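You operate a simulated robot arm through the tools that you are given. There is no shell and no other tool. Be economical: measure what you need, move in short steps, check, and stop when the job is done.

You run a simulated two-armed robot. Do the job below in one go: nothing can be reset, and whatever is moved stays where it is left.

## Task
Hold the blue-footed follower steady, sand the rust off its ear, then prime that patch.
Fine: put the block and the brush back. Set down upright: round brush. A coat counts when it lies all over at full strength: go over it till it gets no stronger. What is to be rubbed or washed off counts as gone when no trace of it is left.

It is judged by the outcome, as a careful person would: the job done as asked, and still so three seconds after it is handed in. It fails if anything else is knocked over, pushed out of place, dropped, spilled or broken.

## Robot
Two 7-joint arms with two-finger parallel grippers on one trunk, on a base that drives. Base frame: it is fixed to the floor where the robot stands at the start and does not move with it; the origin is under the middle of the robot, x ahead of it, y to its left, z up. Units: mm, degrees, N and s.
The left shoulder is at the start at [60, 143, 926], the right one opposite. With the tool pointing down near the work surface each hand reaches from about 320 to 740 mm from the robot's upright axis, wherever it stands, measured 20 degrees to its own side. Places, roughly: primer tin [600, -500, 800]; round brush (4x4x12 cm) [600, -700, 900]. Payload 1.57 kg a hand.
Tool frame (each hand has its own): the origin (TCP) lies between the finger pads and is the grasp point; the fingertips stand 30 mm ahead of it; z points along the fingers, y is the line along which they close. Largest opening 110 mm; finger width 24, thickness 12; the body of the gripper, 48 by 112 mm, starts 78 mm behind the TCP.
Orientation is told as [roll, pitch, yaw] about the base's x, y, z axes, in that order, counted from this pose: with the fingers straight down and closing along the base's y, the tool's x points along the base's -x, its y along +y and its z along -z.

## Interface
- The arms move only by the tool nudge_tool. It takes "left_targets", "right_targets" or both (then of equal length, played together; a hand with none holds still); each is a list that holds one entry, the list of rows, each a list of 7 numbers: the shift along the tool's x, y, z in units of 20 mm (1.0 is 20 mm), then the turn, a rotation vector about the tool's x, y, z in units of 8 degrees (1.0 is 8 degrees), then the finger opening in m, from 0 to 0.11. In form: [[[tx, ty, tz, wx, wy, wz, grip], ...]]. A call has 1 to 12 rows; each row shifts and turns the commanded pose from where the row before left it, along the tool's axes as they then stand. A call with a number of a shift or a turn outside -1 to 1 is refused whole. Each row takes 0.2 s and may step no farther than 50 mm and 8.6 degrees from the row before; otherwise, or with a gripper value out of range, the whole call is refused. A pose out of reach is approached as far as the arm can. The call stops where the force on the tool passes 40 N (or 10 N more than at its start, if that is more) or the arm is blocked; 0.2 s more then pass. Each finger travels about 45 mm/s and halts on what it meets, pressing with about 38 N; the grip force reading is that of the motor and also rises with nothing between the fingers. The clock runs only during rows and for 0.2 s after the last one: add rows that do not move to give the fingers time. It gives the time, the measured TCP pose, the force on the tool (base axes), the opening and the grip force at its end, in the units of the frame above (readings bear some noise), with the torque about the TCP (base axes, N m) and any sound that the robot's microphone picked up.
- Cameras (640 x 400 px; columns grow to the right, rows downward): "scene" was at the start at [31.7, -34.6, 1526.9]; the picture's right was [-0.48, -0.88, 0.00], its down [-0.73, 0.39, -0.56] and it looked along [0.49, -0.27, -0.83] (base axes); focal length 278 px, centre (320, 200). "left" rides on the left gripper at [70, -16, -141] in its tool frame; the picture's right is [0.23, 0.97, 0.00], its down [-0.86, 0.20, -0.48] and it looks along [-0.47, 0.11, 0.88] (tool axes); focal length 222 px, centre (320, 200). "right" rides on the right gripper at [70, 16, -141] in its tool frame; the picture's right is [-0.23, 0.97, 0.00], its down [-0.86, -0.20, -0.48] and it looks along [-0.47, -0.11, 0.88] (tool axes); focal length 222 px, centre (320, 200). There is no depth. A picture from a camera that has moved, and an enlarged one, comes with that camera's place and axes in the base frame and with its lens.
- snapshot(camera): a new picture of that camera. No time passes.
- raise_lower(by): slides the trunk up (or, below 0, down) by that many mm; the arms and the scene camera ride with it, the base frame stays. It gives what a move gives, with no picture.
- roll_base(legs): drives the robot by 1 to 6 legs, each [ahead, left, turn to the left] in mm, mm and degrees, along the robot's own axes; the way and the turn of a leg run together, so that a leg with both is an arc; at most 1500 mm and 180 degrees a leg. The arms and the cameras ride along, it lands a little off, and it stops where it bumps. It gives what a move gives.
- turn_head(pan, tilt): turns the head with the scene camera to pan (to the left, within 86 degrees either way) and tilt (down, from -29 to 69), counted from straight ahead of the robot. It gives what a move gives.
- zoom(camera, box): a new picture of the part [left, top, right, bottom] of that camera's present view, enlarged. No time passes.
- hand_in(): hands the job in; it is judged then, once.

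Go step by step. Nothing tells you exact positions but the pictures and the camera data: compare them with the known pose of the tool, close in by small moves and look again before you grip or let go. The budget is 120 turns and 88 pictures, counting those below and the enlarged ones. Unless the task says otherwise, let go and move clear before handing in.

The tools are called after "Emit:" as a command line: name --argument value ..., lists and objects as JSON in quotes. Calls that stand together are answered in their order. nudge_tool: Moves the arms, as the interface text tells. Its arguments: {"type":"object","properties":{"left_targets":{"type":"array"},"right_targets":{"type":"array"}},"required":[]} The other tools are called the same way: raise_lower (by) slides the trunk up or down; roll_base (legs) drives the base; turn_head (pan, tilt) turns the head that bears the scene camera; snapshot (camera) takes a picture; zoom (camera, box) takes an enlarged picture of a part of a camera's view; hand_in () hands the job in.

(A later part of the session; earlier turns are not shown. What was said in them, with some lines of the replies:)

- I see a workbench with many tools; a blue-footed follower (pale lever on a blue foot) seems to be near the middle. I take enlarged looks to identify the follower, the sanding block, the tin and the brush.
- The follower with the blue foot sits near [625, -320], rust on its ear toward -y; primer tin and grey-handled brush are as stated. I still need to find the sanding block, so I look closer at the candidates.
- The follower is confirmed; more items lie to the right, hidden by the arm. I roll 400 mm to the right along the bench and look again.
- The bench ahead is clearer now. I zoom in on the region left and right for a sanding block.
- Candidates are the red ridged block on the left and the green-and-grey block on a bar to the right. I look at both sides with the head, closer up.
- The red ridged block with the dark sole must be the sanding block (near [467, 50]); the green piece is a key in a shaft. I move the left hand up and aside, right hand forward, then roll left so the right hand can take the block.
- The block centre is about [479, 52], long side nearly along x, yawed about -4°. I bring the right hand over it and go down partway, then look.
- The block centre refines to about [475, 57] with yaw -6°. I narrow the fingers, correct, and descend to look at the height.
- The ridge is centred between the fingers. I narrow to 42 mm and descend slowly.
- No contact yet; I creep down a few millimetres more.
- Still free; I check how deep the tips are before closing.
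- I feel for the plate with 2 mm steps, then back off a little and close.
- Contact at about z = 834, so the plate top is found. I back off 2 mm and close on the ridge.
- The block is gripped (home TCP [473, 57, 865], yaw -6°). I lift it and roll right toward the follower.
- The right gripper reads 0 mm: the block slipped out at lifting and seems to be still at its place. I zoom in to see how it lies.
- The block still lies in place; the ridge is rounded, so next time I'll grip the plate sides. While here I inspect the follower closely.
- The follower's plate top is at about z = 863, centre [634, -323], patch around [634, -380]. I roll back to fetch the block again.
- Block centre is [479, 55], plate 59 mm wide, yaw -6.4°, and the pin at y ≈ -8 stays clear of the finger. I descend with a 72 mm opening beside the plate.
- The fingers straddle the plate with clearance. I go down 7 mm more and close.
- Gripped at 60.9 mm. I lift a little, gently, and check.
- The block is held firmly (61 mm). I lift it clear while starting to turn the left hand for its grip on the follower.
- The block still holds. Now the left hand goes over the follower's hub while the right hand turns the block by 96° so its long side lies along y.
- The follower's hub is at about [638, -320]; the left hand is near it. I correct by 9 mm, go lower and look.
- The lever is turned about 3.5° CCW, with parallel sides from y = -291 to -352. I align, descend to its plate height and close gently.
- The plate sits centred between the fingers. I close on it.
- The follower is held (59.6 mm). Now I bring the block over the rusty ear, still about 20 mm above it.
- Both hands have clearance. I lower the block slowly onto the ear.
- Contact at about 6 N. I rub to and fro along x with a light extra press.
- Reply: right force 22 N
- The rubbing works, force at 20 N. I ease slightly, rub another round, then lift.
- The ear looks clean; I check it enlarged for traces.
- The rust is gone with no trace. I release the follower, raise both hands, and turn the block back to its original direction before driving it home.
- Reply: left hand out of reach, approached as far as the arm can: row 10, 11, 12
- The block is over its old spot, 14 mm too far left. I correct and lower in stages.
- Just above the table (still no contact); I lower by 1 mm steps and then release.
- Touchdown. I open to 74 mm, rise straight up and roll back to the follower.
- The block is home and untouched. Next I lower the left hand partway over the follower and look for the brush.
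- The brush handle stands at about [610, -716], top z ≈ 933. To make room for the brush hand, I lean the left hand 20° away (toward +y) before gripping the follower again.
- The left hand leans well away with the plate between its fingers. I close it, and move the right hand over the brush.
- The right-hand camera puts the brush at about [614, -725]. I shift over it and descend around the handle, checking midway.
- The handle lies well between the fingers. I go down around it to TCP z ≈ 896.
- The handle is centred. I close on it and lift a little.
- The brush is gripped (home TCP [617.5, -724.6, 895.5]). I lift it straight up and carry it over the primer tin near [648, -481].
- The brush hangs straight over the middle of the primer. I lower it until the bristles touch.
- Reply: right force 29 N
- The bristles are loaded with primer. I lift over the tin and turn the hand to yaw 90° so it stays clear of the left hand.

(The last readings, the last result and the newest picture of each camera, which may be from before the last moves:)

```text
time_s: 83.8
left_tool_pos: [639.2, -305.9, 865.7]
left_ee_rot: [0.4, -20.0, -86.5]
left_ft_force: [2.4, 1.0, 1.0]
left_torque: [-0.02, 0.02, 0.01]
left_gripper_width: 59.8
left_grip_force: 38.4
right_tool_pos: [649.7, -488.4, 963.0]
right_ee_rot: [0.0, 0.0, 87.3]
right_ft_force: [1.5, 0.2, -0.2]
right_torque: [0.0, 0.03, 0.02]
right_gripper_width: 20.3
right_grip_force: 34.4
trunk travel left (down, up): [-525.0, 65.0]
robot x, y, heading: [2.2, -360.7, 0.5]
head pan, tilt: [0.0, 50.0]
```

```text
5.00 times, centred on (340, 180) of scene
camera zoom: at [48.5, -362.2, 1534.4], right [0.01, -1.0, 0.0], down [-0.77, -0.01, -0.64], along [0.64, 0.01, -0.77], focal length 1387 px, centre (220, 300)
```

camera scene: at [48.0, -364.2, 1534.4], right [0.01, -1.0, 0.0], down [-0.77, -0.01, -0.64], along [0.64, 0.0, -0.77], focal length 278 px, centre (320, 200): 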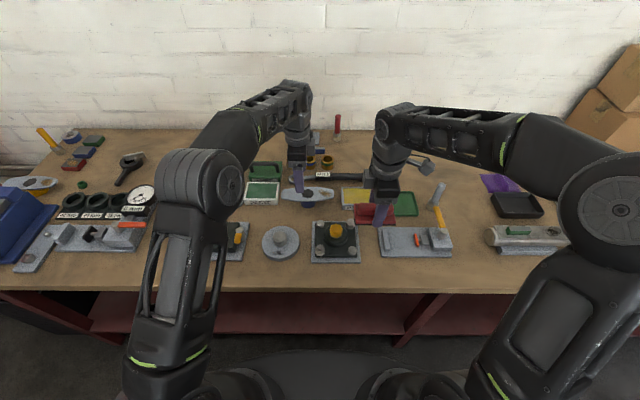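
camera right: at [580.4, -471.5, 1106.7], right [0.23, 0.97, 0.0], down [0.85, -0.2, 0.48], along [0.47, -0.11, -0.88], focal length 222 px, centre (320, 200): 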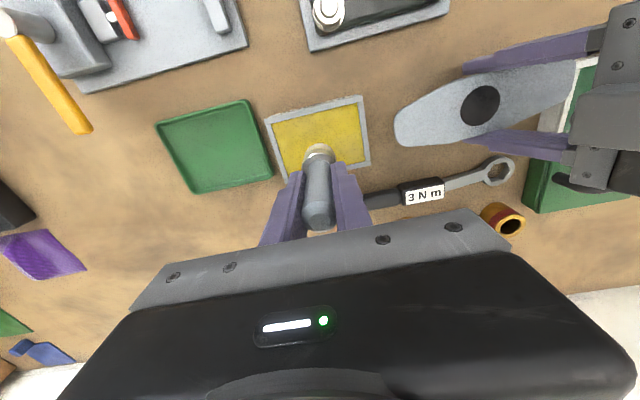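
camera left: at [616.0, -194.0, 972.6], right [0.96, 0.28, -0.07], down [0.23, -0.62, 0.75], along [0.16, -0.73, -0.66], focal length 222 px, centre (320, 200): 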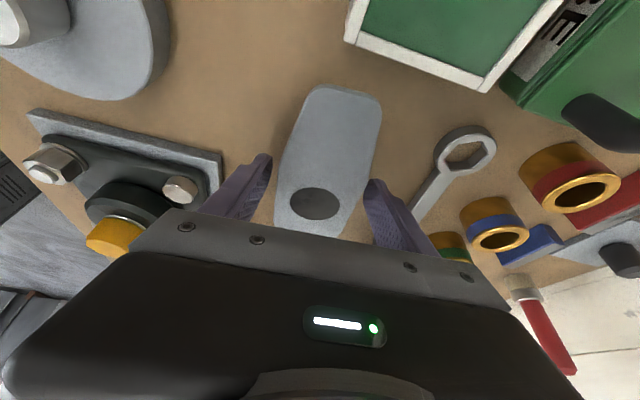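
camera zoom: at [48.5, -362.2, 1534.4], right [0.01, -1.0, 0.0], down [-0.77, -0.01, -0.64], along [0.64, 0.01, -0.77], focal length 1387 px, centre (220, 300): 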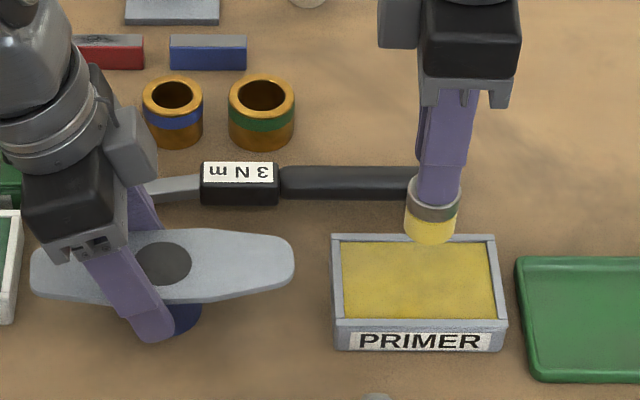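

The brush is evenly coated. I carry it over the ear's patch around [640, -380] and check the spacing.

Emit:
nudge_tool --right_targets '[[[-0.9, 0.12, 0, 0, 0, 0, 0.01], [-0.9, 0.12, 0, 0, 0, 0, 0.01], [-0.9, 0.12, 0, 0, 0, 0, 0.01], [-0.9, 0.13, 0, 0, 0, 0, 0.01], [-0.9, 0.13, 0, 0, 0, 0, 0.01], [-0.9, 0.13, 0, 0, 0, 0, 0.01]]]'

Emit:
zoom --camera "scene" --box '[270, 150, 370, 220]'

```text
time_s: 85.2
left_tool_pos: [638.9, -306.5, 865.6]
left_ee_rot: [0.5, -20.1, -86.4]
left_ft_force: [1.3, 0.6, 1.4]
left_torque: [0.02, 0.09, -0.04]
left_gripper_width: 59.8
left_grip_force: 38.0
right_tool_pos: [639.4, -379.5, 962.4]
right_ee_rot: [0.0, 0.0, 87.3]
right_ft_force: [0.5, 0.6, -0.7]
right_torque: [0.05, -0.01, 0.0]
right_gripper_width: 20.6
right_grip_force: 33.8
trunk travel left (down, up): [-525.0, 65.0]
robot x, y, heading: [3.8, -361.6, 0.6]
head pan, tilt: [0.0, 50.0]
```

```text
5.71 times, centred on (320, 185) of scene
camera zoom: at [48.4, -361.9, 1534.4], right [0.01, -1.0, 0.0], down [-0.77, -0.01, -0.64], along [0.64, 0.01, -0.77], focal length 1586 px, centre (320, 286)
```

zoom: 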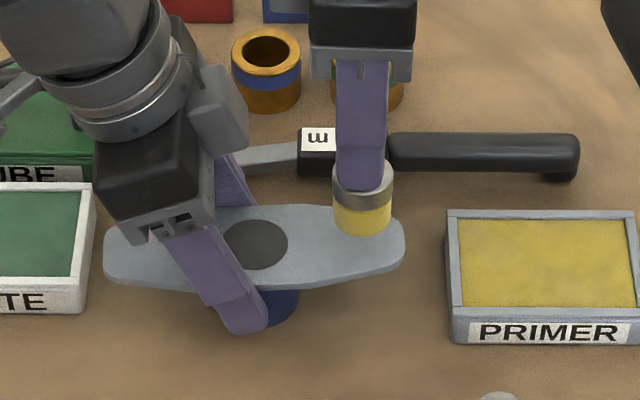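

Well clear of the left hand. I lower the brush gently onto the patch.

Emit:
nudge_tool --right_targets '[[[0, 0, 0.6, 0, 0, 0, 0.01], [0, 0, 0.3, 0, 0, 0, 0.01], [0, 0, 0.12, 0, 0, 0, 0.01]]]'

```text
time_s: 86.0
left_tool_pos: [639.0, -306.4, 865.7]
left_ee_rot: [0.5, -20.0, -86.5]
left_ft_force: [0.6, -0.3, 0.9]
left_torque: [-0.04, 0.01, 0.04]
left_gripper_width: 59.7
left_grip_force: 38.3
right_tool_pos: [639.6, -378.8, 942.4]
right_ee_rot: [0.0, 0.0, 87.2]
right_ft_force: [0.2, 0.3, -0.7]
right_torque: [-0.02, -0.04, -0.02]
right_gripper_width: 20.4
right_grip_force: 34.0
trunk travel left (down, up): [-525.0, 65.0]
robot x, y, heading: [4.3, -366.2, 0.4]
head pan, tilt: [0.0, 50.0]
```

Not touching yet; I creep on.

Emit:
nudge_tool --right_targets '[[[0, 0, 0.1, 0, 0, 0, 0.01], [0, 0, 0.08, 0, 0, 0, 0.01]]]'

```text
time_s: 86.5
left_tool_pos: [638.7, -306.5, 865.3]
left_ee_rot: [0.5, -20.1, -86.4]
left_ft_force: [0.4, -0.4, -0.3]
left_torque: [-0.05, 0.09, 0.03]
left_gripper_width: 59.9
left_grip_force: 38.2
right_tool_pos: [639.7, -379.8, 940.5]
right_ee_rot: [-0.1, 0.1, 87.2]
right_ft_force: [1.1, 0.4, -0.6]
right_torque: [0.02, -0.01, 0.0]
right_gripper_width: 20.4
right_grip_force: 33.9
trunk travel left (down, up): [-525.0, 65.0]
robot x, y, heading: [3.2, -361.1, 0.4]
head pan, tilt: [0.0, 50.0]
```

Emit:
nudge_tool --right_targets '[[[0, 0, 0.1, 0, 0, 0, 0.01], [0, 0, 0.1, 0, 0, 0, 0.01]]]'

Emit:
zoom --camera "scene" --box '[290, 160, 360, 210]'

```text
time_s: 87.2
left_tool_pos: [639.1, -306.8, 864.9]
left_ee_rot: [0.6, -20.0, -86.4]
left_ft_force: [10.7, -3.8, -5.7]
left_torque: [0.89, 0.08, 0.54]
left_gripper_width: 59.6
left_grip_force: 37.8
right_tool_pos: [639.4, -380.2, 939.7]
right_ee_rot: [-0.4, -0.2, 87.1]
right_ft_force: [-6.4, -1.7, 27.8]
right_torque: [0.11, 0.45, 0.09]
right_gripper_width: 20.3
right_grip_force: 33.8
trunk travel left (down, up): [-525.0, 65.0]
robot x, y, heading: [2.4, -363.3, 0.5]
head pan, tilt: [0.0, 50.0]
```

```text
8.00 times, centred on (325, 185) of scene
camera zoom: at [47.0, -363.0, 1534.8], right [0.01, -1.0, 0.0], down [-0.77, -0.01, -0.64], along [0.64, 0.01, -0.77], focal length 2220 px, centre (280, 320)
```

zoom: 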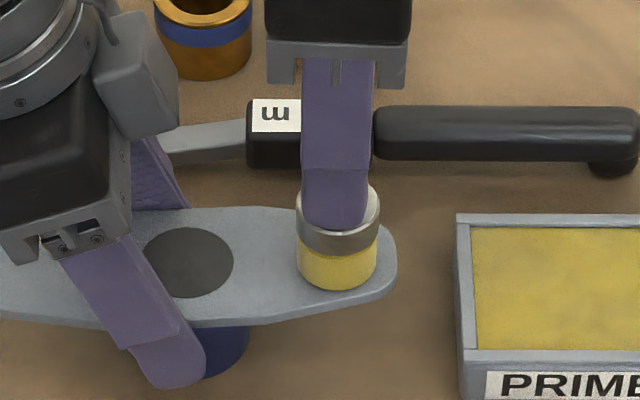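

Touching at 28 N; I ease off about 1 mm and brush in overlapping strokes over the patch.

Emit:
nudge_tool --right_targets '[[[0, -0.4, -0.06, 0, 0, 0, 0.01], [-0.9, 0, 0, 0, 0, 0, 0.01], [0.8, 0, 0, 0, 0, 0, 0.01], [0.8, 0, 0, 0, 0, 0, 0.01], [0, 0.4, 0, 0, 0, 0, 0.01], [-0.8, 0, 0, 0, 0, 0, 0.01], [-0.8, 0, 0, 0, 0, 0, 0.01], [0, 0.5, 0, 0, 0, 0, 0.01], [0.8, 0, 0, 0, 0, 0, 0.01], [0.8, 0, 0, 0, 0, 0, 0.01], [-0.7, -0.25, 0, 0, 0, 0, 0.01], [0, -0.25, 0, 0, 0, 0, 0.01]]]'

Emit:
zoom --camera "scene" --box '[290, 160, 360, 210]'

```text
time_s: 89.8
left_tool_pos: [638.7, -305.6, 865.4]
left_ee_rot: [0.5, -20.1, -86.4]
left_ft_force: [-0.3, 0.1, -1.9]
left_torque: [0.4, 0.33, 0.11]
left_gripper_width: 59.5
left_grip_force: 37.6
right_tool_pos: [638.8, -379.5, 937.8]
right_ee_rot: [0.0, 0.0, 87.2]
right_ft_force: [-5.7, -1.8, 14.9]
right_torque: [0.05, 0.37, 0.08]
right_gripper_width: 20.4
right_grip_force: 34.0
trunk travel left (down, up): [-525.0, 65.0]
robot x, y, heading: [3.4, -360.5, 0.5]
head pan, tilt: [0.0, 50.0]
```

```text
8.00 times, centred on (325, 185) of scene
camera zoom: at [46.6, -362.6, 1534.4], right [0.01, -1.0, 0.0], down [-0.77, -0.01, -0.64], along [0.64, 0.01, -0.77], focal length 2220 px, centre (280, 320)
```

zoom: 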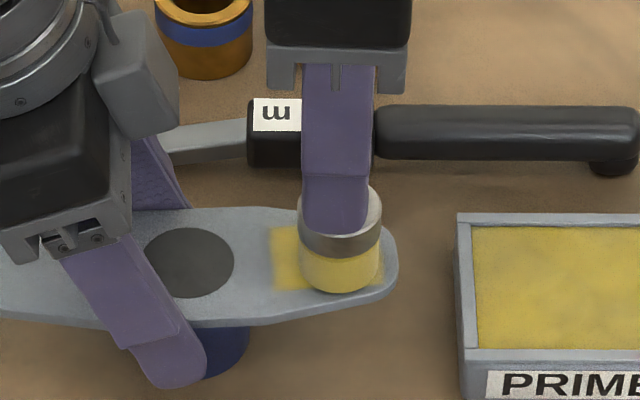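

Primer is laying down. I do another set of strokes, ending with a lift to inspect.

Emit:
nudge_tool --right_targets '[[[-0.9, -0.2, 0, 0, 0, 0, 0.01], [0, -0.4, 0, 0, 0, 0, 0.01], [0.8, 0, 0, 0, 0, 0, 0.01], [0.8, 0, 0, 0, 0, 0, 0.01], [0, 0.6, 0, 0, 0, 0, 0.01], [-0.8, 0, 0, 0, 0, 0, 0.01], [-0.8, 0, 0, 0, 0, 0, 0.01], [0, 0.5, 0, 0, 0, 0, 0.01], [0.8, 0, 0, 0, 0, 0, 0.01], [0.8, 0, 0, 0, 0, 0, 0.01], [-0.7, -0.25, 0, 0, 0, 0, 0.01], [0, -0.25, 0, 0, 0, 0, 0.01]]]'

Emit:
nudge_tool --right_targets '[[[0, 0, -0.5, 0, 0, 0, 0.01], [0, 0, -0.8, 0, 0, 0, 0.01], [0.9, -0.1, 0, 0, 0, 0, 0.01], [0.9, -0.12, 0, 0, 0, 0, 0.01], [0.9, -0.12, 0, 0, 0, 0, 0.01], [0.9, -0.12, 0, 0, 0, 0, 0.01], [0.9, -0.12, 0, 0, 0, 0, 0.01], [0.9, -0.12, 0, 0, 0, 0, 0.01]]]'

Emit:
zoom --camera "scene" --box '[300, 175, 350, 210]'

```text
time_s: 92.3
left_tool_pos: [638.9, -306.1, 865.0]
left_ee_rot: [0.5, -20.0, -86.4]
left_ft_force: [-0.9, 0.0, -0.3]
left_torque: [0.26, 0.26, 0.11]
left_gripper_width: 60.0
left_grip_force: 38.4
right_tool_pos: [639.3, -378.7, 938.5]
right_ee_rot: [0.1, 0.0, 87.2]
right_ft_force: [-3.1, -0.6, 10.1]
right_torque: [0.1, 0.3, 0.06]
right_gripper_width: 20.5
right_grip_force: 34.4
trunk travel left (down, up): [-525.0, 65.0]
robot x, y, heading: [4.1, -359.6, 0.6]
head pan, tilt: [0.0, 50.0]
```

```text
time_s: 94.2
left_tool_pos: [638.4, -306.9, 865.6]
left_ee_rot: [0.6, -20.1, -86.5]
left_ft_force: [4.7, 0.1, 5.1]
left_torque: [-0.33, -0.13, 0.13]
left_gripper_width: 59.7
left_grip_force: 37.9
right_tool_pos: [648.8, -487.6, 963.0]
right_ee_rot: [0.0, 0.0, 87.2]
right_ft_force: [1.1, -0.7, 0.3]
right_torque: [0.01, -0.01, 0.02]
right_gripper_width: 20.1
right_grip_force: 34.3
trunk travel left (down, up): [-525.0, 65.0]
robot x, y, heading: [2.0, -362.8, 0.8]
head pan, tilt: [0.0, 50.0]
```

```text
11.43 times, centred on (325, 192) of scene
camera zoom: at [48.2, -362.6, 1534.5], right [0.01, -1.0, 0.0], down [-0.77, -0.01, -0.64], along [0.64, 0.01, -0.77], focal length 3171 px, centre (263, 286)
```

zoom: 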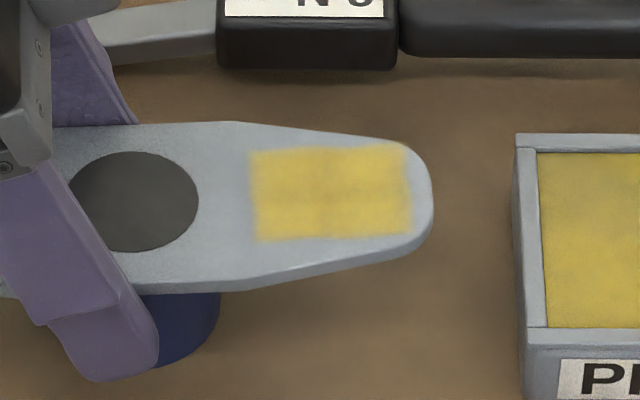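

The patch is covered but with slightly weaker bands and edges. I reload the brush in the tin and go over it again.

Emit:
nudge_tool --right_targets '[[[0, 0, 0.8, 0, 0, 0, 0.01], [0, 0, 0.8, 0, 0, 0, 0.01], [0, 0, 0.45, 0, 0, 0, 0.01], [0, 0, 0.1, 0, 0, 0, 0.01], [0.2, 0, 0, 0, 0, 0, 0.01], [-0.2, 0.2, 0, 0, 0, 0, 0.01], [0, -0.2, 0, 0, 0, 0, 0.01]]]'

```text
time_s: 95.8
left_tool_pos: [638.8, -306.8, 865.2]
left_ee_rot: [0.5, -20.0, -86.4]
left_ft_force: [3.9, 1.0, 7.8]
left_torque: [-0.35, -0.1, 0.12]
left_gripper_width: 59.6
left_grip_force: 38.0
right_tool_pos: [647.7, -488.5, 919.8]
right_ee_rot: [0.0, 0.0, 87.2]
right_ft_force: [0.2, -0.4, -1.0]
right_torque: [-0.05, 0.02, 0.01]
right_gripper_width: 20.5
right_grip_force: 33.4
trunk travel left (down, up): [-525.0, 65.0]
robot x, y, heading: [1.0, -362.7, 0.5]
head pan, tilt: [0.0, 50.0]
```

Barely above the primer; I press 2 mm more, then lift.

Emit:
nudge_tool --right_targets '[[[0, 0, 0.1, 0, 0, 0, 0.01], [0, 0, 0.04, 0, 0, 0, 0.01]]]'

```text
time_s: 96.3
left_tool_pos: [638.3, -305.9, 866.7]
left_ee_rot: [0.7, -20.1, -86.3]
left_ft_force: [4.5, -1.0, 6.6]
left_torque: [-0.34, -0.16, 0.17]
left_gripper_width: 59.7
left_grip_force: 37.8
right_tool_pos: [648.5, -488.2, 917.3]
right_ee_rot: [0.0, -0.1, 87.2]
right_ft_force: [-0.8, 0.3, 3.0]
right_torque: [0.03, 0.1, 0.01]
right_gripper_width: 20.7
right_grip_force: 34.4
trunk travel left (down, up): [-525.0, 65.0]
robot x, y, heading: [4.0, -363.2, 0.5]
head pan, tilt: [0.0, 50.0]
```

Loaded. Back over the ear and down to the stroke height.

Emit:
nudge_tool --right_targets '[[[0, 0, -0.4, 0, 0, 0, 0.01], [0, 0, -0.9, 0, 0, 0, 0.01], [0, 0, -0.94, 0, 0, 0, 0.01], [-0.9, 0.12, 0, 0, 0, 0, 0.01], [-0.9, 0.12, 0, 0, 0, 0, 0.01], [-0.9, 0.12, 0, 0, 0, 0, 0.01], [-0.9, 0.13, 0, 0, 0, 0, 0.01], [-0.9, 0.13, 0, 0, 0, 0, 0.01], [-0.9, 0.13, 0, 0, 0, 0, 0.01], [0, 0, 0.7, 0, 0, 0, 0.01], [0, 0, 0.4, 0, 0, 0, 0.01], [0, 0, 0.1, 0, 0, 0, 0.01]]]'

```text
time_s: 99.0
left_tool_pos: [639.0, -306.6, 865.9]
left_ee_rot: [0.5, -20.1, -86.4]
left_ft_force: [3.7, 0.2, 9.0]
left_torque: [-0.44, -0.09, 0.14]
left_gripper_width: 59.8
left_grip_force: 37.7
right_tool_pos: [638.3, -378.6, 938.4]
right_ee_rot: [0.0, 0.0, 87.2]
right_ft_force: [0.1, 0.8, -1.6]
right_torque: [-0.01, -0.01, 0.0]
right_gripper_width: 20.4
right_grip_force: 33.8
trunk travel left (down, up): [-525.0, 65.0]
robot x, y, heading: [4.8, -359.0, 0.5]
head pan, tilt: [0.0, 50.0]
```

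Just above; I lower slightly and make a wider set of strokes reaching the corners.

Emit:
nudge_tool --right_targets '[[[0, 0, 0.08, 0, 0, 0, 0.01], [-0.8, -0.6, 0.03, 0, 0, 0, 0.01], [0.9, 0, 0, 0, 0, 0, 0.01], [0.9, 0, 0, 0, 0, 0, 0.01], [0, 0.4, 0, 0, 0, 0, 0.01], [-0.9, 0, 0, 0, 0, 0, 0.01], [-0.9, 0, 0, 0, 0, 0, 0.01], [0, 0.4, 0, 0, 0, 0, 0.01], [0.9, 0, 0, 0, 0, 0, 0.01], [0.9, 0, 0, 0, 0, 0, 0.01], [0, 0.4, 0, 0, 0, 0, 0.01], [-0.9, 0, 0, 0, 0, 0, 0.01]]]'

```text
time_s: 101.5
left_tool_pos: [637.9, -306.6, 865.5]
left_ee_rot: [0.5, -20.1, -86.5]
left_ft_force: [3.6, 2.6, -0.2]
left_torque: [0.45, -0.28, 0.08]
left_gripper_width: 59.7
left_grip_force: 38.0
right_tool_pos: [626.6, -382.8, 936.2]
right_ee_rot: [-0.1, 0.2, 87.0]
right_ft_force: [-0.3, -8.7, 25.9]
right_torque: [-0.28, -0.02, 0.0]
right_gripper_width: 20.5
right_grip_force: 33.9
trunk travel left (down, up): [-525.0, 65.0]
robot x, y, heading: [2.6, -360.3, 0.6]
head pan, tilt: [0.0, 50.0]
```

Force is a bit high; I ease 0.6 mm and go back over all lanes in the other order.

Emit:
nudge_tool --right_targets '[[[-0.9, 0, -0.03, 0, 0, 0, 0.01], [0.9, -0.3, 0, 0, 0, 0, 0.01], [0.9, 0, 0, 0, 0, 0, 0.01], [0, -0.3, 0, 0, 0, 0, 0.01], [-0.9, 0, 0, 0, 0, 0, 0.01], [-0.9, 0, 0, 0, 0, 0, 0.01], [0, -0.3, 0, 0, 0, 0, 0.01], [0.9, 0, 0, 0, 0, 0, 0.01], [0.9, 0, 0, 0, 0, 0, 0.01], [0, -0.3, 0, 0, 0, 0, 0.01], [-0.9, 0, 0, 0, 0, 0, 0.01], [-0.9, 0, 0, 0, 0, 0, 0.01]]]'

Emit:
nudge_tool --right_targets '[[[0.4, 0.5, -0.5, 0, 0, 0, 0.01], [0.4, 0, -0.8, 0, 0, 0, 0.01], [0.9, -0.1, 0, 0, 0, 0, 0.01], [0.9, -0.12, 0, 0, 0, 0, 0.01], [0.9, -0.12, 0, 0, 0, 0, 0.01], [0.9, -0.12, 0, 0, 0, 0, 0.01], [0.9, -0.12, 0, 0, 0, 0, 0.01], [0.9, -0.12, 0, 0, 0, 0, 0.01]]]'

Emit:
zoom --camera "scene" --box '[300, 175, 350, 210]'

```text
time_s: 104.2
left_tool_pos: [638.9, -306.9, 865.7]
left_ee_rot: [0.5, -20.2, -86.4]
left_ft_force: [-3.7, 3.4, 0.6]
left_torque: [0.01, 0.37, -0.06]
left_gripper_width: 59.8
left_grip_force: 38.3
right_tool_pos: [651.5, -363.0, 936.4]
right_ee_rot: [-0.1, 0.0, 87.2]
right_ft_force: [-1.2, -2.8, 9.6]
right_torque: [-0.01, 0.01, -0.02]
right_gripper_width: 20.3
right_grip_force: 34.1
trunk travel left (down, up): [-525.0, 65.0]
robot x, y, heading: [-2.6, -364.0, 0.7]
head pan, tilt: [0.0, 50.0]
```

```text
time_s: 106.0
left_tool_pos: [639.8, -307.8, 865.5]
left_ee_rot: [0.5, -20.2, -86.4]
left_ft_force: [3.2, -3.5, 4.3]
left_torque: [-0.39, -0.09, 0.12]
left_gripper_width: 59.9
left_grip_force: 38.1
right_tool_pos: [649.4, -487.2, 961.9]
right_ee_rot: [0.0, -0.1, 87.1]
right_ft_force: [-0.2, 0.7, -0.6]
right_torque: [-0.02, 0.02, -0.03]
right_gripper_width: 20.6
right_grip_force: 34.1
trunk travel left (down, up): [-525.0, 65.0]
robot x, y, heading: [2.1, -364.1, 0.6]
head pan, tilt: [0.0, 50.0]
```

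```text
11.43 times, centred on (325, 192) of scene
camera zoom: at [48.2, -362.8, 1534.5], right [0.01, -1.0, 0.0], down [-0.77, -0.01, -0.64], along [0.64, 0.01, -0.77], focal length 3171 px, centre (263, 286)
```

zoom: 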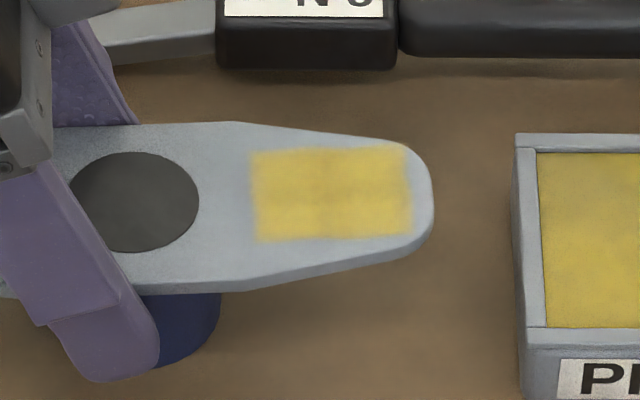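

The coat looks identical after the reloaded pass, so it's at full strength. I release the follower, withdraw the left hand, and turn the brush hand back to yaw 0.

Emit:
nudge_tool --left_targets '[[[0, 0, 0, 0, 0, 0, 0.068], [0, 0, 0, 0, 0, 0, 0.078], [0, 0, 0, 0, 0, 0, 0.078], [0, 0, -0.4, 0, 0, 0, 0.078], [0, 0, -0.8, 0, 0, 0, 0.078], [0, 0, -0.8, 0, 0, 0, 0.078], [0, 0, -0.8, 0, 0, 0, 0.078], [0, 0, -0.8, 0, 0, 0, 0.078], [0, 0, -0.8, 0, 0, 0, 0.078], [0, 0, 0, 0, 0, 0, 0.078], [0, 0, 0, 0, 0, 0, 0.078], [0, 0, 0, 0, 0, 0, 0.078]]]' --right_targets '[[[0, 0, 0, 0, 0, 0.907, 0.01], [0, 0, 0, 0, 0, 0.907, 0.01], [0, 0, 0, 0, 0, 0.907, 0.01], [0, 0, 0, 0, 0, 0.907, 0.01], [0, 0, 0, 0, 0, 0.907, 0.01], [0, 0, 0, 0, 0, 0.907, 0.01], [0, 0, 0, 0, 0, 0.907, 0.01], [0, 0, 0, 0, 0, 0.907, 0.01], [0, 0, 0, 0, 0, 0.907, 0.01], [0, 0, 0, 0, 0, 0.907, 0.01], [0, 0, 0, 0, 0, 0.907, 0.01], [0, 0, 0, 0, 0, 0.907, 0.01]]]'

Emit:
nudge_tool --right_targets '[[[0.1, -1, 0, 0, 0, 0, 0.01], [0.15, -1, 0, 0, 0, 0, 0.01], [0.15, -1, 0, 0, 0, 0, 0.01], [0.15, -1, 0, 0, 0, 0, 0.01], [0.15, -1, 0, 0, 0, 0, 0.01], [0.15, -1, 0, 0, 0, 0, 0.01], [0.15, -1, 0, 0, 0, 0, 0.01], [0.15, -1, 0, 0, 0, 0, 0.01], [0.15, -1, 0, 0, 0, 0, 0.01], [0.15, -1, 0, 0, 0, 0, 0.01], [0.15, -1, 0, 0, 0, 0, 0.01], [0, -0.85, 0, 0, 0, 0, 0.01]]]'

Emit:
snapshot --camera "scene"

```text
time_s: 108.5
left_tool_pos: [636.6, -276.6, 947.4]
left_ee_rot: [0.4, -20.1, -86.3]
left_ft_force: [-0.4, 0.1, 0.7]
left_torque: [-0.02, -0.03, 0.01]
left_gripper_width: 77.8
left_grip_force: 0.1
right_tool_pos: [649.7, -488.5, 962.3]
right_ee_rot: [-0.1, 0.0, -0.1]
right_ft_force: [0.7, -0.8, 0.0]
right_torque: [0.0, 0.02, 0.0]
right_gripper_width: 20.1
right_grip_force: 33.9
trunk travel left (down, up): [-525.0, 65.0]
robot x, y, heading: [2.8, -360.2, 0.7]
head pan, tilt: [0.0, 50.0]
```

```text
time_s: 111.2
left_tool_pos: [636.5, -277.4, 948.3]
left_ee_rot: [0.5, -20.1, -86.4]
left_ft_force: [0.5, 0.4, 0.6]
left_torque: [0.01, -0.01, 0.0]
left_gripper_width: 78.2
left_grip_force: 0.0
right_tool_pos: [617.8, -723.0, 960.4]
right_ee_rot: [0.0, -0.1, 0.1]
right_ft_force: [0.0, 0.2, -0.7]
right_torque: [0.0, 0.01, 0.0]
right_gripper_width: 20.3
right_grip_force: 33.8
trunk travel left (down, up): [-525.0, 65.0]
robot x, y, heading: [0.5, -359.2, 0.5]
head pan, tilt: [0.0, 50.0]
```

```text
26 pictures are left
camera scene: at [48.4, -362.7, 1534.4], right [0.01, -1.0, 0.0], down [-0.77, -0.01, -0.64], along [0.64, 0.01, -0.77], focal length 278 px, centre (320, 200)
```

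scene: 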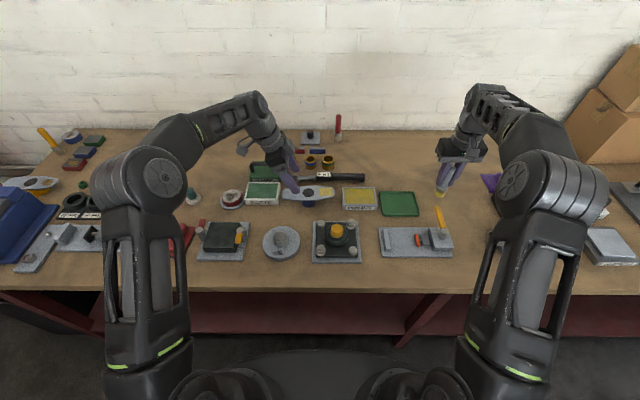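

Everything stands as it should. I lower the brush at its old place, slowing before the bench.

Emit:
nudge_tool --right_targets '[[[0, -0.08, 0.8, 0, 0, 0, 0.01], [0, 0, 0.9, 0, 0, 0, 0.01], [0, 0, 0.9, 0, 0, 0, 0.01], [0, 0, 0.4, 0, 0, 0, 0.01], [0, 0, 0.1, 0, 0, 0, 0.01]]]'

```text
time_s: 112.3
left_tool_pos: [636.8, -276.8, 948.7]
left_ee_rot: [0.5, -20.1, -86.3]
left_ft_force: [0.0, -0.3, 0.4]
left_torque: [-0.02, -0.03, 0.02]
left_gripper_width: 78.1
left_grip_force: 0.0
right_tool_pos: [617.5, -726.3, 899.5]
right_ee_rot: [0.0, 0.0, 0.1]
right_ft_force: [0.6, 0.1, -1.3]
right_torque: [0.04, -0.02, -0.02]
right_gripper_width: 20.6
right_grip_force: 33.9
trunk travel left (down, up): [-525.0, 65.0]
robot x, y, heading: [3.9, -361.1, 0.6]
head pan, tilt: [0.0, 50.0]
```

Emit:
nudge_tool --right_targets '[[[0, 0.05, 0.1, 0, 0, 0, 0.01], [0, 0, 0.08, 0, 0, 0, 0.01]]]'

```text
time_s: 113.0
left_tool_pos: [635.4, -276.4, 948.3]
left_ee_rot: [0.5, -20.0, -86.3]
left_ft_force: [1.2, -0.7, -0.1]
left_torque: [-0.01, -0.02, -0.01]
left_gripper_width: 78.1
left_grip_force: 0.0
right_tool_pos: [616.9, -724.9, 896.5]
right_ee_rot: [0.0, 0.1, 0.1]
right_ft_force: [1.1, -0.4, -0.5]
right_torque: [-0.02, 0.0, 0.01]
right_gripper_width: 20.5
right_grip_force: 33.8
trunk travel left (down, up): [-525.0, 65.0]
robot x, y, heading: [-0.2, -363.7, 0.4]
head pan, tilt: [0.0, 50.0]
```

Emit:
nudge_tool --right_targets '[[[0, 0, 0.06, 0, 0, 0, 0.01], [0, 0, 0.05, 0, 0, 0, 0.01]]]'

```text
time_s: 113.5
left_tool_pos: [636.5, -277.3, 949.4]
left_ee_rot: [0.5, -20.1, -86.5]
left_ft_force: [0.3, -0.3, -0.2]
left_torque: [0.02, 0.0, -0.01]
left_gripper_width: 78.1
left_grip_force: 0.1
right_tool_pos: [618.2, -725.9, 894.4]
right_ee_rot: [0.0, 0.1, 0.2]
right_ft_force: [-0.2, -0.2, -1.9]
right_torque: [0.0, 0.01, -0.02]
right_gripper_width: 20.4
right_grip_force: 33.8
trunk travel left (down, up): [-525.0, 65.0]
robot x, y, heading: [1.1, -364.4, 0.3]
head pan, tilt: [0.0, 50.0]
```

Still hanging (the brush slid up slightly in the grip); I continue in 1 mm steps.

Emit:
nudge_tool --right_targets '[[[0, 0, 0.05, 0, 0, 0, 0.01], [0, 0, 0.04, 0, 0, 0, 0.01]]]'

Emit:
zoom --camera "scene" --box '[400, 150, 480, 220]'

```text
time_s: 114.2
left_tool_pos: [637.7, -276.7, 948.2]
left_ee_rot: [0.5, -20.1, -86.4]
left_ft_force: [1.5, 0.3, 1.1]
left_torque: [-0.04, 0.01, -0.01]
left_gripper_width: 78.0
left_grip_force: 0.0
right_tool_pos: [617.5, -726.3, 892.7]
right_ee_rot: [-0.1, 0.0, 0.0]
right_ft_force: [0.1, 0.2, -0.9]
right_torque: [0.01, 0.0, -0.01]
right_gripper_width: 20.2
right_grip_force: 33.7
trunk travel left (down, up): [-525.0, 65.0]
robot x, y, heading: [1.9, -364.5, 0.5]
head pan, tilt: [0.0, 50.0]
```

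```text
5.71 times, centred on (440, 185) of scene
camera zoom: at [48.3, -362.4, 1534.4], right [0.01, -1.0, 0.0], down [-0.77, -0.01, -0.64], along [0.64, 0.01, -0.77], focal length 1586 px, centre (-366, 286)
```

zoom: 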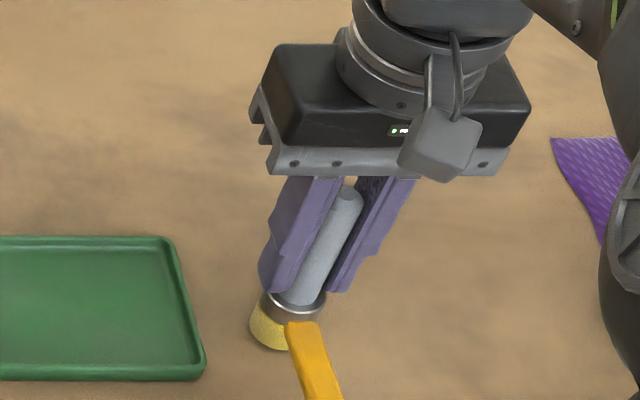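

Emit:
nudge_tool --right_targets '[[[0, 0, 0.04, 0, 0, 0, 0.01], [0, 0, 0.04, 0, 0, 0, 0.01]]]'

```text
time_s: 114.8
left_tool_pos: [635.5, -277.1, 948.2]
left_ee_rot: [0.4, -20.1, -86.4]
left_ft_force: [0.1, 0.3, 0.8]
left_torque: [0.01, 0.0, -0.05]
left_gripper_width: 77.9
left_grip_force: 0.2
right_tool_pos: [617.2, -724.4, 890.9]
right_ee_rot: [0.0, 0.1, 0.1]
right_ft_force: [0.1, -0.5, -0.2]
right_torque: [-0.03, -0.01, 0.02]
right_gripper_width: 20.3
right_grip_force: 33.5
trunk travel left (down, up): [-525.0, 65.0]
robot x, y, heading: [2.3, -364.4, 0.3]
head pan, tilt: [0.0, 50.0]
```

Emit:
nudge_tool --right_targets '[[[0, 0, 0.04, 0, 0, 0, 0.01], [0, 0, 0.03, 0, 0, 0, 0.01]]]'

```text
time_s: 115.3
left_tool_pos: [636.8, -276.9, 949.8]
left_ee_rot: [0.6, -20.1, -86.5]
left_ft_force: [-0.1, 0.8, -0.3]
left_torque: [0.0, 0.0, 0.04]
left_gripper_width: 78.2
left_grip_force: 0.0
right_tool_pos: [619.2, -724.6, 890.4]
right_ee_rot: [-0.1, 0.0, 0.1]
right_ft_force: [-1.0, -0.6, 7.8]
right_torque: [-0.05, 0.1, -0.02]
right_gripper_width: 20.2
right_grip_force: 33.4
trunk travel left (down, up): [-525.0, 65.0]
robot x, y, heading: [1.4, -359.0, 0.6]
head pan, tilt: [0.0, 50.0]
```

Contact with the bench. I ease the press a hair, open evenly and rise straight up.

Emit:
nudge_tool --right_targets '[[[0, 0, -0.02, 0, 0, 0, 0.01], [0, 0, 0, 0, 0, 0, 0.026], [0, 0, 0, 0, 0, 0, 0.036], [0, 0, 0, 0, 0, 0, 0.046], [0, 0, 0, 0, 0, 0, 0.05], [0, 0, -0.4, 0, 0, 0, 0.05], [0, 0, -0.9, 0, 0, 0, 0.05], [0, 0, -1, 0, 0, 0, 0.05], [0, 0, -1, 0, 0, 0, 0.05], [0, 0, -1, 0, 0, 0, 0.05], [0, 0, -0.9, 0, 0, 0, 0.05]]]'

Emit:
nudge_tool --right_targets '[[[1, 0, 0, 0, 0, 0, 0.05], [1, 0, 0, 0, 0, 0, 0.05], [1, 0, 0, 0, 0, 0, 0.05], [1, 0, 0, 0, 0, 0, 0.05], [1, 0, 0, 0, 0, 0, 0.05]]]' --left_targets '[[[0, 0, -1, 0, 0, 0, 0.078], [0, 0, -1, 0, 0, 0, 0.078], [0, -1, -0.5, 0, 0, 0, 0.078], [0, -1, -0.5, 0, 0, 0, 0.078], [0, -1, 0, 0, 0, 0, 0.078]]]'

Emit:
snapshot --camera "scene"

Emit:
zoom --camera "scene" --box '[260, 150, 480, 270]'

```text
time_s: 117.8
left_tool_pos: [636.7, -276.7, 948.2]
left_ee_rot: [0.5, -20.1, -86.4]
left_ft_force: [1.1, 0.2, -0.3]
left_torque: [-0.02, 0.0, 0.0]
left_gripper_width: 78.0
left_grip_force: 0.0
right_tool_pos: [616.1, -724.3, 994.1]
right_ee_rot: [0.0, 0.0, 0.1]
right_ft_force: [0.0, 0.8, 1.1]
right_torque: [0.0, 0.02, 0.0]
right_gripper_width: 50.2
right_grip_force: 0.1
trunk travel left (down, up): [-525.0, 65.0]
robot x, y, heading: [1.6, -365.5, 0.5]
head pan, tilt: [0.0, 50.0]
```

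```text
time_s: 119.0
left_tool_pos: [572.8, -258.7, 1005.0]
left_ee_rot: [0.6, -20.1, -86.4]
left_ft_force: [-0.6, 0.7, -0.4]
left_torque: [-0.01, -0.03, 0.0]
left_gripper_width: 77.8
left_grip_force: 0.1
right_tool_pos: [517.6, -725.2, 993.5]
right_ee_rot: [0.1, -0.1, 0.1]
right_ft_force: [-0.1, -0.4, -0.5]
right_torque: [0.02, -0.04, -0.02]
right_gripper_width: 50.3
right_grip_force: 0.1
trunk travel left (down, up): [-525.0, 65.0]
robot x, y, heading: [4.0, -361.1, 0.5]
head pan, tilt: [0.0, 50.0]
```

```text
24 pictures are left
camera scene: at [47.0, -362.3, 1534.5], right [0.01, -1.0, 0.0], down [-0.77, -0.01, -0.64], along [0.64, 0.01, -0.77], focal length 278 px, centre (320, 200)
```

scene: 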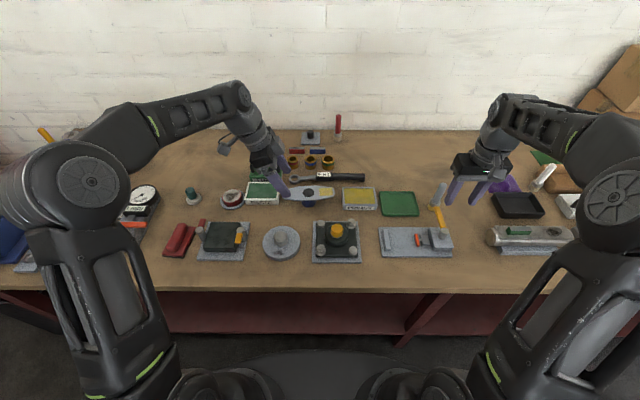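

```text
2.91 times, centred on (370, 210) of scene
camera zoom: at [47.0, -362.3, 1534.5], right [0.01, -1.0, 0.0], down [-0.77, -0.01, -0.64], along [0.64, 0.01, -0.77], focal length 807 px, centre (174, 171)
```

zoom: 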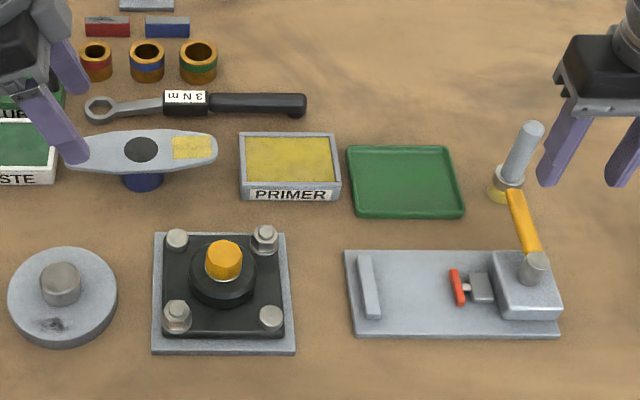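

The brush stands upright at its place and the block lies at its own. One last close look at the primed patch.

Emit:
zoom --camera "scene" --box '[305, 178, 345, 206]'

Emit:
snapshot --camera "left"

```text
14.29 times, centred on (325, 192) of scene
camera zoom: at [47.0, -362.3, 1534.5], right [0.01, -1.0, 0.0], down [-0.77, -0.01, -0.64], along [0.64, 0.01, -0.77], focal length 3964 px, centre (249, 314)
```

zoom: 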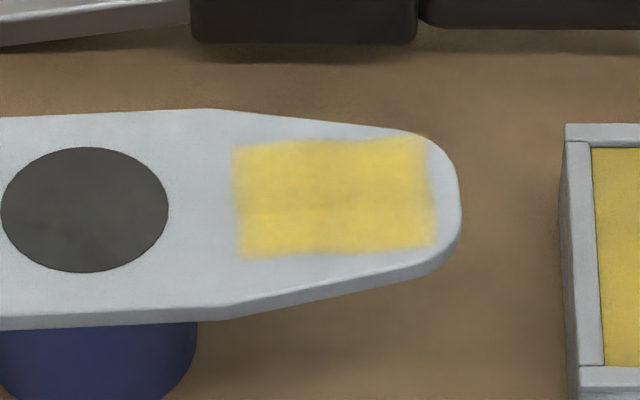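

```text
21 pictures are left
camera left: at [550.5, -146.3, 1111.8], right [0.96, 0.28, -0.07], down [0.23, -0.62, 0.75], along [0.16, -0.73, -0.66], focal length 222 px, centre (320, 200)
```

left: 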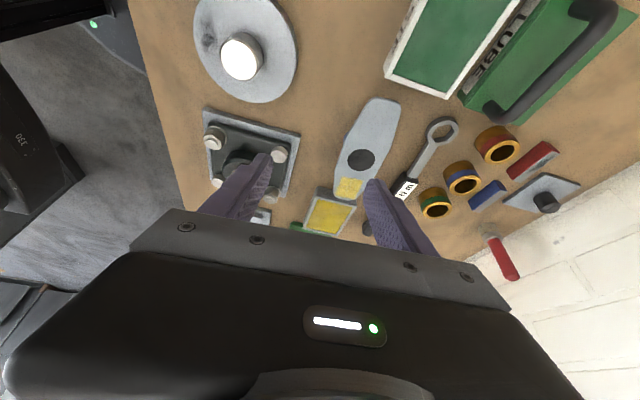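

The coat is even over the whole patch, both tools are back, and the hands are clear. I hand the job in.

Emit:
hand_in

```text
The job is handed in.
```

I sanded the rust off the blue-footed follower's ear with no trace left in the close-ups, then primed the patch. A second coat with a reloaded brush made it look no stronger.

The left hand held the follower during the sanding and the priming, and let go only while I took the block back. The block is back in its place, the round brush stands upright in its own, and both hands are clear.

On my first try the block slipped out of the grip as I began to lift it. It stayed in its place, and I picked it up again by its sides.
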